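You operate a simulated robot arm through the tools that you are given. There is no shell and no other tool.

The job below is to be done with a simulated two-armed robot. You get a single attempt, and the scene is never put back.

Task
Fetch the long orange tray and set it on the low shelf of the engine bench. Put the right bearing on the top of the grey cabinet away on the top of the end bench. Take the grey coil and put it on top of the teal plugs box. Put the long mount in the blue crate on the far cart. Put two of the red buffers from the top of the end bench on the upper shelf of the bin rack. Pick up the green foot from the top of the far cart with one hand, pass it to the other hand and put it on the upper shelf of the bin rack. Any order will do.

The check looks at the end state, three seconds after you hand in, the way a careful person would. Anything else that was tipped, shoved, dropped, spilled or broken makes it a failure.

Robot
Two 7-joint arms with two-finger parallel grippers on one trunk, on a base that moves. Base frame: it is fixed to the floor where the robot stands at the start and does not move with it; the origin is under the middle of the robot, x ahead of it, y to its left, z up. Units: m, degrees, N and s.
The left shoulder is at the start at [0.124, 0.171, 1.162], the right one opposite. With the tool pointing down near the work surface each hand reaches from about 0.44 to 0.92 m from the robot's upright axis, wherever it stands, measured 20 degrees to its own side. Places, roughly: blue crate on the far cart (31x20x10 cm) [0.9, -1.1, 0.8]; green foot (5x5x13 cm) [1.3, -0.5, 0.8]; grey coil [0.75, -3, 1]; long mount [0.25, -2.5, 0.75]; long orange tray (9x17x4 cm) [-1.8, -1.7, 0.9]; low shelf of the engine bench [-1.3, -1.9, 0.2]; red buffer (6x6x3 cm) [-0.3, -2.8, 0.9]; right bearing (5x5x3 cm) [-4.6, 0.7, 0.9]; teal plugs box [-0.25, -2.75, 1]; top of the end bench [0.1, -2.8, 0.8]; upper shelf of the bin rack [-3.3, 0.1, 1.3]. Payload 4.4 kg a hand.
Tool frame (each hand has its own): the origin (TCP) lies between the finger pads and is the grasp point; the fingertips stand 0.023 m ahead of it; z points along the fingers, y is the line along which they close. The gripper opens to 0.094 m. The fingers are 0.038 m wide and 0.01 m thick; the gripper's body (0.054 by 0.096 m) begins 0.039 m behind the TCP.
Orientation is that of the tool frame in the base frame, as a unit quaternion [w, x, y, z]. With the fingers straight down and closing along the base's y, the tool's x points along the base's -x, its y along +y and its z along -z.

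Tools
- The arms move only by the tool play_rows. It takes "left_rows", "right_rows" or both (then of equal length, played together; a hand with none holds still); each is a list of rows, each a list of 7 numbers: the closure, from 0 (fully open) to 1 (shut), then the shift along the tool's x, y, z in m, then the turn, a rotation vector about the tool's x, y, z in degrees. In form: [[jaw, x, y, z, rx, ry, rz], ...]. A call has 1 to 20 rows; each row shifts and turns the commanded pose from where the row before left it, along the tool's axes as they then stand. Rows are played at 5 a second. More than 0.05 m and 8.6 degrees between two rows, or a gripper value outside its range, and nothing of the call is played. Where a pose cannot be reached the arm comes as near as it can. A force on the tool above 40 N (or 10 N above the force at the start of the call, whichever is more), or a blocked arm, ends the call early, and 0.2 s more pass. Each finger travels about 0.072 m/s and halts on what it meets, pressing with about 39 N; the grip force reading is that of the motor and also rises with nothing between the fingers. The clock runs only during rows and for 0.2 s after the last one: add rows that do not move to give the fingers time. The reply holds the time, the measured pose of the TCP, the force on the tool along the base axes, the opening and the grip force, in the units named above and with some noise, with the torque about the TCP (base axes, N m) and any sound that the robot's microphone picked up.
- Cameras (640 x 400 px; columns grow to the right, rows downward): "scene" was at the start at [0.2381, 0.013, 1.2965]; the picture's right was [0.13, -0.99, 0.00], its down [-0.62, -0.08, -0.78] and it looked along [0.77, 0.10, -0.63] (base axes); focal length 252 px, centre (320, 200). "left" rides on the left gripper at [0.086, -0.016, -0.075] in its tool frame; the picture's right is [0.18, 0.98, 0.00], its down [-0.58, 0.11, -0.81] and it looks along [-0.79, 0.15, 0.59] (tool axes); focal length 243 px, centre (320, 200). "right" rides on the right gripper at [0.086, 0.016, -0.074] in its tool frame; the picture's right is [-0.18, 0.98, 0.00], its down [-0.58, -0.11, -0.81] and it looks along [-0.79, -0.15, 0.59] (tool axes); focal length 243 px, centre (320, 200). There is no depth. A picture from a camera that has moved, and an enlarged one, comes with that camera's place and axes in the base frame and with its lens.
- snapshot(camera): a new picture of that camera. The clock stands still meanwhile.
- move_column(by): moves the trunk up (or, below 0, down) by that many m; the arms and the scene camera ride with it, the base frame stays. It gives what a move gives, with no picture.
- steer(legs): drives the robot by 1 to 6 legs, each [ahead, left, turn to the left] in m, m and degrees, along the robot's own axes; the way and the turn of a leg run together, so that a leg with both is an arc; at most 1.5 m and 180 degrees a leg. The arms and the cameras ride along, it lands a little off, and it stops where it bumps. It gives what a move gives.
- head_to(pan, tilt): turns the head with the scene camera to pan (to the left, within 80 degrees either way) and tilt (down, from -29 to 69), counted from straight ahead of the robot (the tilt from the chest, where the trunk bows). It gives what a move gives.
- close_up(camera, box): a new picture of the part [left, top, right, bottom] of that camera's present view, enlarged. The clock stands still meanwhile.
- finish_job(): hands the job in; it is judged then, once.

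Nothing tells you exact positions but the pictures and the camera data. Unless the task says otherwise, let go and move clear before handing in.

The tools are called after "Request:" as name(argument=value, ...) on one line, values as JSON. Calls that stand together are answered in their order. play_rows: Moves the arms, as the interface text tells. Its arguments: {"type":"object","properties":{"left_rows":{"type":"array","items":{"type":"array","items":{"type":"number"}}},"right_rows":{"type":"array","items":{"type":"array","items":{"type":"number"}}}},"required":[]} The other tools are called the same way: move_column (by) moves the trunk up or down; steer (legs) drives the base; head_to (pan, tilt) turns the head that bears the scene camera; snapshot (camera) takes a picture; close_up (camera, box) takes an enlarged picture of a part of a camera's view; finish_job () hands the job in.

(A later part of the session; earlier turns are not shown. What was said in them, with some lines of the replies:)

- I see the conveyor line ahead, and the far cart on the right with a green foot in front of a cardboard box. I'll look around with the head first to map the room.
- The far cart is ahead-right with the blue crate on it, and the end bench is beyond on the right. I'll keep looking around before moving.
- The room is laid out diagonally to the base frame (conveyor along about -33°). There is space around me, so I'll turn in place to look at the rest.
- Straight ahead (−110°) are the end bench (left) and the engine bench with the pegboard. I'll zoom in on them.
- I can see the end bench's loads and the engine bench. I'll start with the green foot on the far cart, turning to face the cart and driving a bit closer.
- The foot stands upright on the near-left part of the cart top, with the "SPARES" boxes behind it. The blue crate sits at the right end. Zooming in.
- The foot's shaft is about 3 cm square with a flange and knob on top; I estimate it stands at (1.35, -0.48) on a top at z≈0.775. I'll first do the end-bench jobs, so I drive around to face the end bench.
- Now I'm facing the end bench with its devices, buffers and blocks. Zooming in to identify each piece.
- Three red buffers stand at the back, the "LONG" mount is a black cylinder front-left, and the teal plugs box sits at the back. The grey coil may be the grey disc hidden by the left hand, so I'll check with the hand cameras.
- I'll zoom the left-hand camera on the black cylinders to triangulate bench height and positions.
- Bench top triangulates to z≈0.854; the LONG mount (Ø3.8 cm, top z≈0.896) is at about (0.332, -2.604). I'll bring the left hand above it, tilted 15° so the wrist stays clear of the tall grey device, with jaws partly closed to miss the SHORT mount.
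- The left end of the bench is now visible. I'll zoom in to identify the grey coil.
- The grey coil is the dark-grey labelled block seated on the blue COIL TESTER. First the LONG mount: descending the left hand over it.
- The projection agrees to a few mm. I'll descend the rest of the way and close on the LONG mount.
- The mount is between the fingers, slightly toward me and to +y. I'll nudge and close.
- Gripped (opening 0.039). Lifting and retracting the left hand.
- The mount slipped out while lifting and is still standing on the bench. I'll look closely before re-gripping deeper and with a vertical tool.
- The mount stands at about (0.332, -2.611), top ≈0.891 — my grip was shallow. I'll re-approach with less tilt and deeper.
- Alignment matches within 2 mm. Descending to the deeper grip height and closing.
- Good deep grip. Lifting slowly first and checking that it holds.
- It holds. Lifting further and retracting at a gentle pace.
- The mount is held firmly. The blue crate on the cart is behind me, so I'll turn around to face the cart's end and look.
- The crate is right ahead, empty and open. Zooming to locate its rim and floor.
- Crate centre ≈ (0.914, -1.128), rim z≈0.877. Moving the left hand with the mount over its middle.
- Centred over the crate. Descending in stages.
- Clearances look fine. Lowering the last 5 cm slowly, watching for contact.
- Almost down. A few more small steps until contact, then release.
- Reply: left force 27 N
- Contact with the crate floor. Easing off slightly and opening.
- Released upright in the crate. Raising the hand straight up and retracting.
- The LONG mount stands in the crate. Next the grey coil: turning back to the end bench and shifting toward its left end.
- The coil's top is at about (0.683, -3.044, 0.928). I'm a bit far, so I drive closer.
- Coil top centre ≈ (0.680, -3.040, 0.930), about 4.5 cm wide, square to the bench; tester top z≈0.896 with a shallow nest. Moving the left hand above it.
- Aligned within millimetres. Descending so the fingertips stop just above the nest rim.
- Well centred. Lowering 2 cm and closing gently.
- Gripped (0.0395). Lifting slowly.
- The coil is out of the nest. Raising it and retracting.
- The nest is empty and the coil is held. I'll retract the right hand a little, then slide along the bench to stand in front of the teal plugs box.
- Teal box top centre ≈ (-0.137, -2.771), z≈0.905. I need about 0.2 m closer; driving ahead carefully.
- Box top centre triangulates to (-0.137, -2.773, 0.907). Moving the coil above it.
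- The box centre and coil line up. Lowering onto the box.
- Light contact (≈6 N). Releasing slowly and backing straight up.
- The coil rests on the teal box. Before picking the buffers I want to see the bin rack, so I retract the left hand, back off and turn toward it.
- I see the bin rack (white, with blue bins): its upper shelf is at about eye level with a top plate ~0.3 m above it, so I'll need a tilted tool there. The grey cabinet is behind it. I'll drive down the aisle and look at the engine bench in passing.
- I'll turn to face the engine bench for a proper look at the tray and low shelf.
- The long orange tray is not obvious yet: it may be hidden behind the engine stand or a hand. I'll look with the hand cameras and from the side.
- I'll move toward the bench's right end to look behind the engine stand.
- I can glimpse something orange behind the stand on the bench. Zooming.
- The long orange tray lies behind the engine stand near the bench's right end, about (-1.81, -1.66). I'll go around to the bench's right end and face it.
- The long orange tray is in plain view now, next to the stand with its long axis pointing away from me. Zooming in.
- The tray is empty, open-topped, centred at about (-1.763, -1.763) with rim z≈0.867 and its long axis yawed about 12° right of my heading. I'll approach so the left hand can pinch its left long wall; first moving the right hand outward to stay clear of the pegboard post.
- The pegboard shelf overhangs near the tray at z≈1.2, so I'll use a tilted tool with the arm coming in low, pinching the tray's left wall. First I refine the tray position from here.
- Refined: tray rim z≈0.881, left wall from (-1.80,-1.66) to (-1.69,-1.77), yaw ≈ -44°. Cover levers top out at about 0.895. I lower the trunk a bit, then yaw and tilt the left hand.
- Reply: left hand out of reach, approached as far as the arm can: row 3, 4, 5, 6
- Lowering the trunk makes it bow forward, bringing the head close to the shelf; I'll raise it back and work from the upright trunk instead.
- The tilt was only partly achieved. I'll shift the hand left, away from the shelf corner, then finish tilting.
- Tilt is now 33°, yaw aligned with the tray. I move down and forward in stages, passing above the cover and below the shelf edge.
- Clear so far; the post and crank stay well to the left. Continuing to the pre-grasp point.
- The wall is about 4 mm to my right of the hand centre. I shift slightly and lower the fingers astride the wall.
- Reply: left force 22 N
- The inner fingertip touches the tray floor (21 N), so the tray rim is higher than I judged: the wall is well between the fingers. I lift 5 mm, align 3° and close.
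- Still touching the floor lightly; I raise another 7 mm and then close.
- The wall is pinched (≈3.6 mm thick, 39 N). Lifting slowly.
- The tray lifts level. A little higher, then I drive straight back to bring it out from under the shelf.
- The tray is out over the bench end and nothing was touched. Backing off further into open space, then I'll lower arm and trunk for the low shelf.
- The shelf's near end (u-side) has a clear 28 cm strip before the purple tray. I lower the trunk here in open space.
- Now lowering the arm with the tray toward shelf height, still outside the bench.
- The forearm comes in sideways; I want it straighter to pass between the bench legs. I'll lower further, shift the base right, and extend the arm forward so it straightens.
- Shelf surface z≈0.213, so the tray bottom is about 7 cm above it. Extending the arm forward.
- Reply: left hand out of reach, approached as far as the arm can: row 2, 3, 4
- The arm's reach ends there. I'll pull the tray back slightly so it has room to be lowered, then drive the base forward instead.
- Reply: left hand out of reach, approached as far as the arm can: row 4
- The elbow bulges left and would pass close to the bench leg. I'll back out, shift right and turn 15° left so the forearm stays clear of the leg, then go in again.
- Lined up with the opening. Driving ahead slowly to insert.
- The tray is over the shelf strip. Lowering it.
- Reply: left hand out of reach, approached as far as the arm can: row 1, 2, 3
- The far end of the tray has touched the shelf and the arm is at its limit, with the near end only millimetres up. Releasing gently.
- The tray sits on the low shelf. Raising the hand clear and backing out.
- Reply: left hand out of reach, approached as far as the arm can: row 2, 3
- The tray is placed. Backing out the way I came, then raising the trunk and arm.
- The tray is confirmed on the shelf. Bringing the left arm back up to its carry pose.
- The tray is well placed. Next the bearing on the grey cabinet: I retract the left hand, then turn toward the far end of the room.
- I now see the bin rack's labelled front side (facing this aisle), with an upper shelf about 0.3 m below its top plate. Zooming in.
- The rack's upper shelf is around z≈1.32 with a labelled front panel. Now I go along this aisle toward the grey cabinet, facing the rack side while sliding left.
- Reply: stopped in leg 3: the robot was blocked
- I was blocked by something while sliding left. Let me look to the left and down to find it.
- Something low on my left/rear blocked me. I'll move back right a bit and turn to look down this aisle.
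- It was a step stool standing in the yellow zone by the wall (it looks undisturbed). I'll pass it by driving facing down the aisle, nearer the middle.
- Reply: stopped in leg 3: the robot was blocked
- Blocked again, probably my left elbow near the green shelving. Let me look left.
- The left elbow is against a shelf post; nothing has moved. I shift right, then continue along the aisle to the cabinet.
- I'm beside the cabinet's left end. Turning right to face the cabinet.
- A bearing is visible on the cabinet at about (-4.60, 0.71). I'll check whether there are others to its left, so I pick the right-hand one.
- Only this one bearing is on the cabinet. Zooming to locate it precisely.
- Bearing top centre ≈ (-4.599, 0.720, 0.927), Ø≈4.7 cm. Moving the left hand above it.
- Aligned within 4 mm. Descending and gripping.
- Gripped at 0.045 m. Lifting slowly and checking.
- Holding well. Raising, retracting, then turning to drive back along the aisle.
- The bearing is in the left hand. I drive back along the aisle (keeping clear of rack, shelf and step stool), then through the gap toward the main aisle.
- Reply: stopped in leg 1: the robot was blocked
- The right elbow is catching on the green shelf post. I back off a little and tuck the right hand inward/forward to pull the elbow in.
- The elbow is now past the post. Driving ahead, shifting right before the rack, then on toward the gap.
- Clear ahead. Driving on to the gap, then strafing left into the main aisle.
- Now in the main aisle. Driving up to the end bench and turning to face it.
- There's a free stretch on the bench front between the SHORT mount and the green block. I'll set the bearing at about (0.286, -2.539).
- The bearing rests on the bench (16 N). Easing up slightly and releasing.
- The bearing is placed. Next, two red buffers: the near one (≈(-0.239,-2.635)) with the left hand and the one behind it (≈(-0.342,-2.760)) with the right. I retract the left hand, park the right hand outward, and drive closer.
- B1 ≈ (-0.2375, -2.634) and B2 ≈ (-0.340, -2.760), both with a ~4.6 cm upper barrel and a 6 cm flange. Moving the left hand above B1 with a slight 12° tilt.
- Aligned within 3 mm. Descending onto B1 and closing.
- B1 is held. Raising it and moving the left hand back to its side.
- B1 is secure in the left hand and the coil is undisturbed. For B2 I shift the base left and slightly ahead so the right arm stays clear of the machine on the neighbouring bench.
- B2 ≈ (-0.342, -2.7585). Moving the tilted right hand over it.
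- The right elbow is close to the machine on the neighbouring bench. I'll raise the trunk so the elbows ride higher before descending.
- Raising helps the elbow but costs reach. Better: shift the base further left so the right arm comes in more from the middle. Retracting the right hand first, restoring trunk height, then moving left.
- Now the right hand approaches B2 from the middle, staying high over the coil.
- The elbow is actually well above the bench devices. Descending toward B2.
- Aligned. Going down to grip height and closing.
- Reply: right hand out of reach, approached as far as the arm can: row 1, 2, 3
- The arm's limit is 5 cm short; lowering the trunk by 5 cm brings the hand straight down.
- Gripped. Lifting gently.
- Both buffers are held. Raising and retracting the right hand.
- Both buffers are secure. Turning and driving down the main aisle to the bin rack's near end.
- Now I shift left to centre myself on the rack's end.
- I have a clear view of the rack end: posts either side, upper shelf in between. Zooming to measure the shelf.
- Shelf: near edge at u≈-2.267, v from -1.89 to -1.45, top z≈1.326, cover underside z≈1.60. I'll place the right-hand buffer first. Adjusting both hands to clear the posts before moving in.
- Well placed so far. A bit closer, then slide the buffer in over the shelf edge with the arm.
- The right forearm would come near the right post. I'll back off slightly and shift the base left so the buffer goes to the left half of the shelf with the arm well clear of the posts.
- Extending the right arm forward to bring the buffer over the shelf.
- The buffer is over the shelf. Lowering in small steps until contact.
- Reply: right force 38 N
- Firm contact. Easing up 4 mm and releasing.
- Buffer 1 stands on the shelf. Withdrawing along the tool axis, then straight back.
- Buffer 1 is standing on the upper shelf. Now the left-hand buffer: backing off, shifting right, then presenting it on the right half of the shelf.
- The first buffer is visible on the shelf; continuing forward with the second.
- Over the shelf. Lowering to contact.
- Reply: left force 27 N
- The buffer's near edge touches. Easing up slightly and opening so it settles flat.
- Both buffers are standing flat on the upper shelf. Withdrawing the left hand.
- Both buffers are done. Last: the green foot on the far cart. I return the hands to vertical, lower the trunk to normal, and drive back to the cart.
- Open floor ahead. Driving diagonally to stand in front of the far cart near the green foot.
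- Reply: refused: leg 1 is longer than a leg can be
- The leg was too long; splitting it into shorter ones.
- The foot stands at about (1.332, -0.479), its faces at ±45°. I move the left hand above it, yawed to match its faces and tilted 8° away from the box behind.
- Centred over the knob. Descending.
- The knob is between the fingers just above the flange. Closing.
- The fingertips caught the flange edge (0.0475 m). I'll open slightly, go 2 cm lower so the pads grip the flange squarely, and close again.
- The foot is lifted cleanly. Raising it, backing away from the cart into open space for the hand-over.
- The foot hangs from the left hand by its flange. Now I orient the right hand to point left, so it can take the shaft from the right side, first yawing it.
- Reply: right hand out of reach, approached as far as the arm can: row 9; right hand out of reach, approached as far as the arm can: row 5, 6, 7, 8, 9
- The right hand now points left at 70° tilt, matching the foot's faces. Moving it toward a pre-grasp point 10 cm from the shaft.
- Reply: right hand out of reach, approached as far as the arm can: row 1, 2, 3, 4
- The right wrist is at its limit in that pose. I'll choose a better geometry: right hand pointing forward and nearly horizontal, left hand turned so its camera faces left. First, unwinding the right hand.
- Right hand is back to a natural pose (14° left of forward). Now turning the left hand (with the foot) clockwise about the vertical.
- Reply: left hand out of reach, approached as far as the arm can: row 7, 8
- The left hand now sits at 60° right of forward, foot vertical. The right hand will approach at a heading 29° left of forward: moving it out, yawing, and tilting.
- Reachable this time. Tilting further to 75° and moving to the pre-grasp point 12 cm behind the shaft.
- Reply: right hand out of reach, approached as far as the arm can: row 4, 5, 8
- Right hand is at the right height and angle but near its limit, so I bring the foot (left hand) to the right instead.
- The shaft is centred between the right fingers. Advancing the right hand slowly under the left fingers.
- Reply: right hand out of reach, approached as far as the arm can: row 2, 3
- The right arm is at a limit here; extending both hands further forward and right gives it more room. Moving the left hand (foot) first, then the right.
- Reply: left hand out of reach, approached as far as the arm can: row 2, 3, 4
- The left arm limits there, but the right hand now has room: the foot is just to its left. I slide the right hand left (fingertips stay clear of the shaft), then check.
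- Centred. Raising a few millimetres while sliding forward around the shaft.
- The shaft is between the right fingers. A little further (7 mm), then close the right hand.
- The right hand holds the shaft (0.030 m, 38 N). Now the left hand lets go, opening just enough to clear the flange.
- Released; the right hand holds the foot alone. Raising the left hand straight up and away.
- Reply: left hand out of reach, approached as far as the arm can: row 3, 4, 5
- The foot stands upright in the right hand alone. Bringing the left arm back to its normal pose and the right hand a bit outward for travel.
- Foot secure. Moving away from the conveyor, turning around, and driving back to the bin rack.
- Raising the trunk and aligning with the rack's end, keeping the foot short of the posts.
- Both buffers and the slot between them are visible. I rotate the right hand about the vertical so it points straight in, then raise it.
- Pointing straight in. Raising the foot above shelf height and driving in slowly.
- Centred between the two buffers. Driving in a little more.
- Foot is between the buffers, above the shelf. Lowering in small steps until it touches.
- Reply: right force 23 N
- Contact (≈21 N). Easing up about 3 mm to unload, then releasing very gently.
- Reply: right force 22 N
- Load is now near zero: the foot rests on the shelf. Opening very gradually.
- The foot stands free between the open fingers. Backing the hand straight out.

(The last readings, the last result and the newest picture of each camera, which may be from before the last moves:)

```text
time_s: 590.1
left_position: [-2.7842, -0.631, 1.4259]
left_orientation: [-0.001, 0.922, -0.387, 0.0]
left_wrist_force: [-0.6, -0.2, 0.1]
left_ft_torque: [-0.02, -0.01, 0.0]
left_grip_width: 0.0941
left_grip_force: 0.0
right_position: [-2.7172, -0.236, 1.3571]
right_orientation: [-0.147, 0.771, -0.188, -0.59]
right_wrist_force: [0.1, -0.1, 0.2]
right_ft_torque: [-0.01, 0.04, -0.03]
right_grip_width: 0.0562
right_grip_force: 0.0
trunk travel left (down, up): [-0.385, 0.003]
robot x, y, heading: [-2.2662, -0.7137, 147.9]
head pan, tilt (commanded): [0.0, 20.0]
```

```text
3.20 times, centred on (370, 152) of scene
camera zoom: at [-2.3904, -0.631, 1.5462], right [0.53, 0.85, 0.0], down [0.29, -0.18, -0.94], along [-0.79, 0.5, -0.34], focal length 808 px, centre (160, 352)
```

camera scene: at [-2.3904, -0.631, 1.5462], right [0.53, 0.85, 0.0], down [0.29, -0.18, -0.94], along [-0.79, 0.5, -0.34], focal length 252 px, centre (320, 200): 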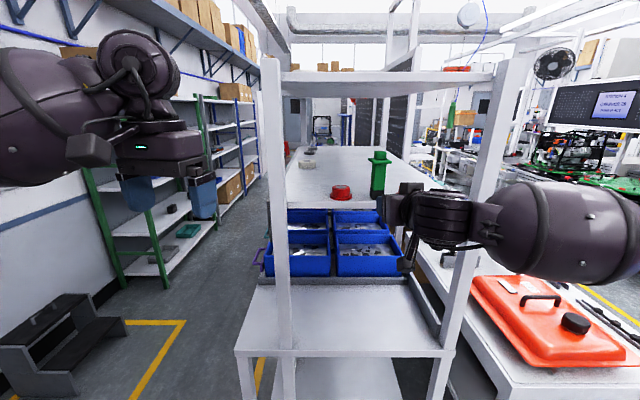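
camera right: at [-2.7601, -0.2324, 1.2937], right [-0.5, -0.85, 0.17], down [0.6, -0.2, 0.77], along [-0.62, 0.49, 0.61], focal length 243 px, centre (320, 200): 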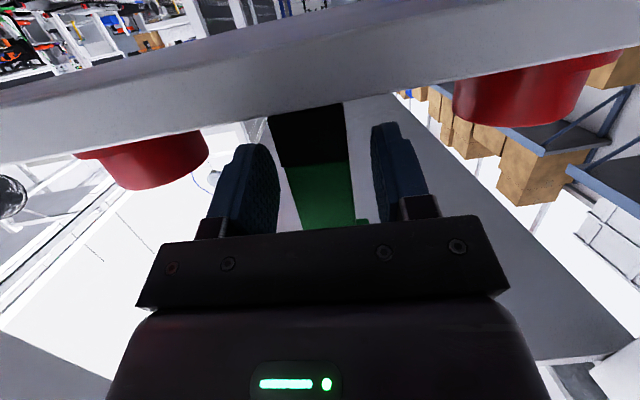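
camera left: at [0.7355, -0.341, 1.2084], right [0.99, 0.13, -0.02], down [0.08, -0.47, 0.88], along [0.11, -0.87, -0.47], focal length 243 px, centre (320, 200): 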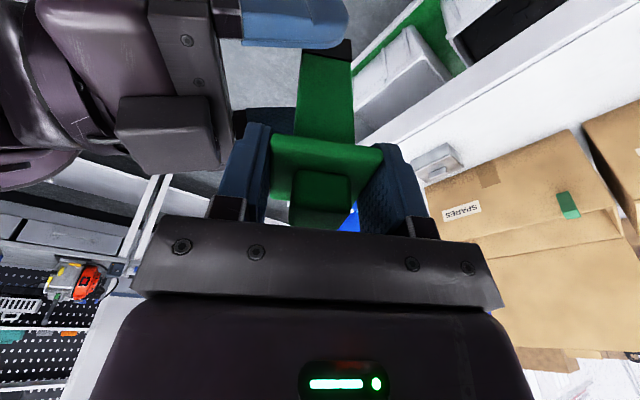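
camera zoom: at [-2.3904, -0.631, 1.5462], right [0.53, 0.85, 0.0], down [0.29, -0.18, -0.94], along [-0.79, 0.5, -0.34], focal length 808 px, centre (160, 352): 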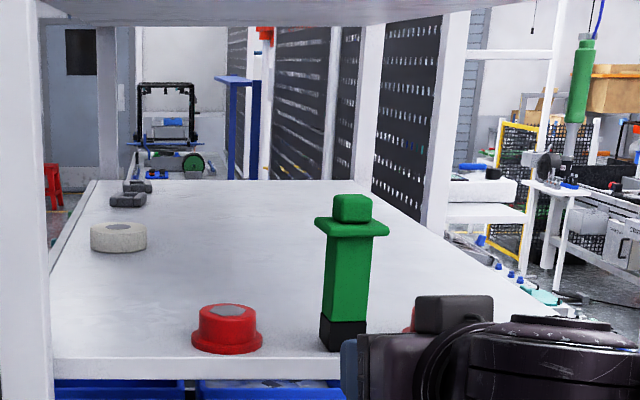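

The foot stands upright on the upper shelf. Backing the robot off to check everything.

Request:
steer(legs=[[-0.3, 0, 0]])

Request:
snapshot(camera="scene")

Request:
close_up(camera="scene", box=[280, 100, 480, 225])

```text
time_s: 592.2
left_position: [-2.537, -0.7832, 1.4278]
left_orientation: [-0.001, 0.922, -0.387, -0.002]
left_wrist_force: [-0.4, 0.6, -0.4]
left_ft_torque: [-0.04, -0.02, -0.05]
left_grip_width: 0.0942
left_grip_force: 0.1
right_position: [-2.4686, -0.3907, 1.3584]
right_orientation: [-0.148, 0.771, -0.189, -0.59]
right_wrist_force: [0.4, -0.8, -1.0]
right_ft_torque: [0.0, -0.01, 0.02]
right_grip_width: 0.0566
right_grip_force: 0.0
trunk travel left (down, up): [-0.385, 0.003]
robot x, y, heading: [-2.017, -0.8617, 147.6]
head pan, tilt (commanded): [0.0, 20.0]
stopped in leg 1: the robot was blocked; the commanded pose is now the measured one
```

```text
taken
camera scene: at [-2.1428, -0.7845, 1.5464], right [0.54, 0.84, 0.0], down [0.29, -0.18, -0.94], along [-0.79, 0.5, -0.34], focal length 252 px, centre (320, 200)
```

scene: 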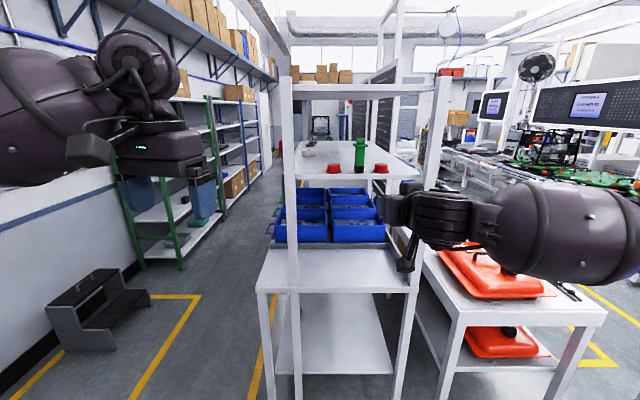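

```text
3.20 times, centred on (380, 162) of scene
camera zoom: at [-2.1428, -0.7845, 1.5464], right [0.54, 0.84, 0.0], down [0.29, -0.18, -0.94], along [-0.79, 0.5, -0.34], focal length 808 px, centre (128, 320)
```

zoom: 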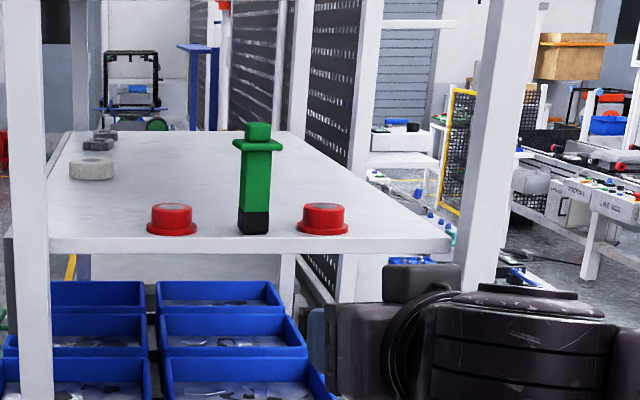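

I nudged the engine bench's end lightly at the end of that move. Moving off it and checking that nothing there was disturbed.

Request:
steer(legs=[[0.06, 0, 0], [0, -0.65, 0]])

Request:
move_column(by=-0.2)

Request:
play_rows(right_rows=[[0.2, 0, 0, 0, 0, 8.3, 0], [0, 0, 0, 0, 0, 8.3, 0], [0, 0, 0, 0, 0, 8.3, 0], [0, 0, 0, 0, 0, 8.3, 0], [0, 0, 0, 0, 0, 8.3, 0], [0, 0, 0, 0, 0, 8.3, 0], [0, 0, 0, 0, 0, 8.3, 0], [0, 0, 0, 0, 0, 8.3, 0], [0, 0, 0, 0, 0, 8.3, 0]])

Request:
steer(legs=[[0, 0, 120]])

Request:
head_to(pan=0, tilt=30)

Request:
snapshot(camera="scene")

```text
time_s: 598.9
left_position: [-2.2416, -0.2024, 1.4278]
left_orientation: [-0.001, 0.92, -0.391, -0.001]
left_wrist_force: [1.0, 0.2, -0.1]
left_ft_torque: [0.0, 0.03, -0.01]
left_grip_width: 0.0938
left_grip_force: 0.1
right_position: [-2.1698, 0.1903, 1.3576]
right_orientation: [-0.149, 0.771, -0.192, -0.588]
right_wrist_force: [0.8, 0.2, -0.6]
right_ft_torque: [0.0, -0.01, 0.0]
right_grip_width: 0.0563
right_grip_force: 0.0
trunk travel left (down, up): [-0.385, 0.003]
robot x, y, heading: [-1.7214, -0.2865, 147.1]
head pan, tilt (commanded): [0.0, 20.0]
```

```text
time_s: 601.1
left_position: [-2.241, -0.2041, 1.2275]
left_orientation: [-0.001, 0.921, -0.389, -0.002]
left_wrist_force: [0.9, -0.3, -0.3]
left_ft_torque: [-0.02, 0.01, 0.03]
left_grip_width: 0.0942
left_grip_force: 0.1
right_position: [-2.1678, 0.1899, 1.1598]
right_orientation: [-0.15, 0.77, -0.191, -0.59]
right_wrist_force: [0.1, -0.2, 1.0]
right_ft_torque: [-0.03, 0.0, 0.0]
right_grip_width: 0.0565
right_grip_force: 0.0
trunk travel left (down, up): [-0.185, 0.203]
robot x, y, heading: [-1.7226, -0.2843, 147.5]
head pan, tilt (commanded): [0.0, 20.0]
```

```text
time_s: 603.1
left_position: [-2.2425, -0.2023, 1.2264]
left_orientation: [-0.001, 0.921, -0.39, -0.001]
left_wrist_force: [-1.0, 0.5, 0.5]
left_ft_torque: [0.05, -0.02, -0.01]
left_grip_width: 0.0941
left_grip_force: 0.2
right_position: [-2.1696, 0.1902, 1.1577]
right_orientation: [-0.002, 0.97, -0.243, 0.001]
right_wrist_force: [-0.1, 0.0, -0.3]
right_ft_torque: [-0.02, 0.0, 0.03]
right_grip_width: 0.0939
right_grip_force: 0.2
trunk travel left (down, up): [-0.185, 0.203]
robot x, y, heading: [-1.7178, -0.2915, 147.2]
head pan, tilt (commanded): [0.0, 20.0]
```

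```text
time_s: 608.5
left_position: [-1.5378, -0.7843, 1.2259]
left_orientation: [0.0, 0.8, 0.6, -0.001]
left_wrist_force: [0.6, 0.0, 0.0]
left_ft_torque: [0.02, 0.04, 0.0]
left_grip_width: 0.0943
left_grip_force: 0.0
right_position: [-1.9136, -0.917, 1.1573]
right_orientation: [-0.001, 0.697, 0.717, -0.003]
right_wrist_force: [1.7, 0.6, -0.3]
right_ft_torque: [-0.05, -0.03, -0.02]
right_grip_width: 0.0941
right_grip_force: 0.1
trunk travel left (down, up): [-0.185, 0.203]
robot x, y, heading: [-1.7174, -0.2863, -93.0]
head pan, tilt (commanded): [0.0, 20.0]
```

```text
time_s: 609.2
left_position: [-1.5364, -0.7854, 1.227]
left_orientation: [0.001, 0.8, 0.601, 0.0]
left_wrist_force: [0.2, -1.0, -0.3]
left_ft_torque: [0.01, 0.0, -0.06]
left_grip_width: 0.0939
left_grip_force: 0.1
right_position: [-1.9144, -0.9176, 1.1576]
right_orientation: [-0.001, 0.698, 0.716, -0.002]
right_wrist_force: [-0.4, -0.5, 0.4]
right_ft_torque: [-0.01, -0.01, -0.03]
right_grip_width: 0.094
right_grip_force: 0.1
trunk travel left (down, up): [-0.185, 0.203]
robot x, y, heading: [-1.7228, -0.2906, -93.1]
head pan, tilt (commanded): [0.0, 30.0]
```

```text
taken
camera scene: at [-1.7321, -0.5211, 1.3218], right [-1.0, 0.05, 0.0], down [0.03, 0.5, -0.87], along [-0.05, -0.87, -0.5], focal length 252 px, centre (320, 200)
```

scene: 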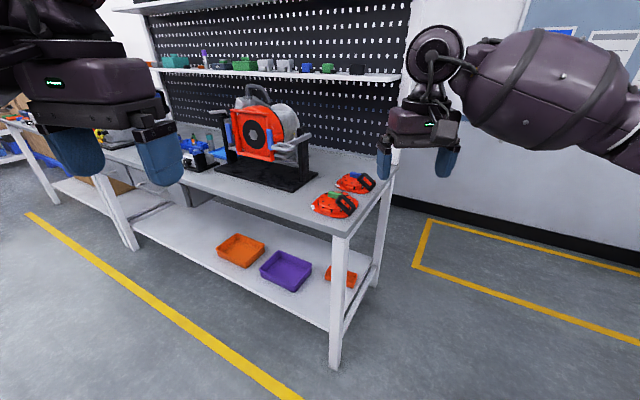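

Request:
close_up(camera="scene", box=[200, 150, 420, 300])

Request:
head_to(pan=-75, tilt=5)

Request:
snapshot(camera="scene")

```text
2.67 times, centred on (310, 225) of scene
camera zoom: at [-1.7321, -0.5211, 1.3218], right [-1.0, 0.05, 0.0], down [0.03, 0.5, -0.87], along [-0.05, -0.87, -0.5], focal length 673 px, centre (347, 133)
```

zoom: 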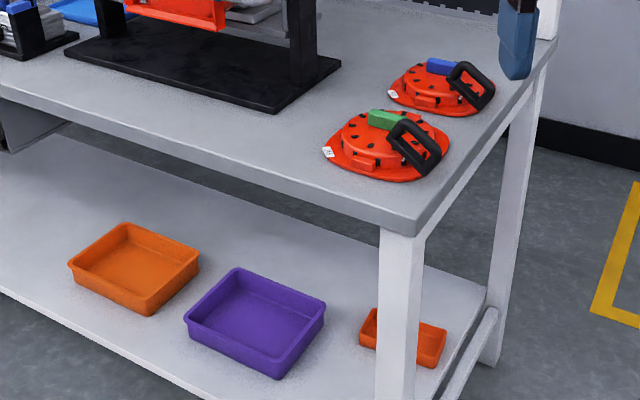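

```text
time_s: 610.7
left_position: [-1.5372, -0.7855, 1.226]
left_orientation: [0.001, 0.8, 0.6, -0.001]
left_wrist_force: [1.0, 0.3, 0.0]
left_ft_torque: [-0.01, 0.0, -0.02]
left_grip_width: 0.094
left_grip_force: 0.0
right_position: [-1.9136, -0.9176, 1.1577]
right_orientation: [-0.002, 0.697, 0.717, -0.002]
right_wrist_force: [0.1, -0.5, -0.2]
right_ft_torque: [-0.02, 0.0, 0.0]
right_grip_width: 0.0937
right_grip_force: 0.1
trunk travel left (down, up): [-0.185, 0.203]
robot x, y, heading: [-1.7214, -0.2911, -92.8]
head pan, tilt (commanded): [-75.0, 5.0]
```

```text
taken
camera scene: at [-1.8172, -0.4499, 1.3621], right [-0.21, 0.98, 0.0], down [0.09, 0.02, -1.0], along [-0.97, -0.21, -0.09], focal length 252 px, centre (320, 200)
```

scene: 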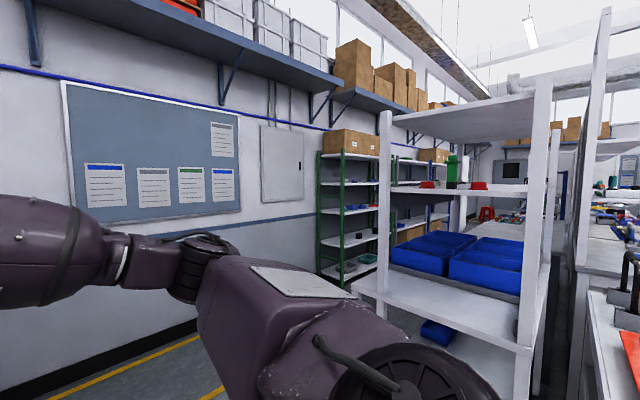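

The tray is on the engine bench's low shelf, and both buffers and the foot are on the rack's upper shelf. The coil is on the teal plugs box, the bearing is on the end bench and the LONG mount is in the blue crate. My hands are empty and clear, and nothing else looks disturbed, so I'm handing in.

Request:
finish_job()

```text
The job is handed in.
```

I finished all six parts and handed the job in. The check's result has not come back yet.

| Item | Where it ended up |
|---|---|
| Long orange tray | Low shelf of the engine bench, at the end nearest the bin rack |
| Right bearing | Top of the end bench, on the front strip between the SHORT mount and the green block |
| Grey coil | On top of the teal plugs box |
| Long mount | Standing upright in the blue crate on the far cart |
| Two red buffers | Standing on the upper shelf of the bin rack |
| Green foot | Picked up with the left hand, passed to the right in the air, and standing upright between the two buffers |

Some things happened along the way that could matter to the check:

- **Bumps while driving:** I touched the step stool, a post of the green shelving (twice) and the end of the engine bench. In the pictures afterwards I saw nothing out of place, including the covers and trays on the engine bench. The stool is the one I could compare least well with its starting position.
- **Long mount:** It slipped out of the gripper on the first lift, stayed standing on the bench, and I gripped it again lower down.
- **Right bearing:** I saw only one bearing on the grey cabinet, so I took it to be the right one.
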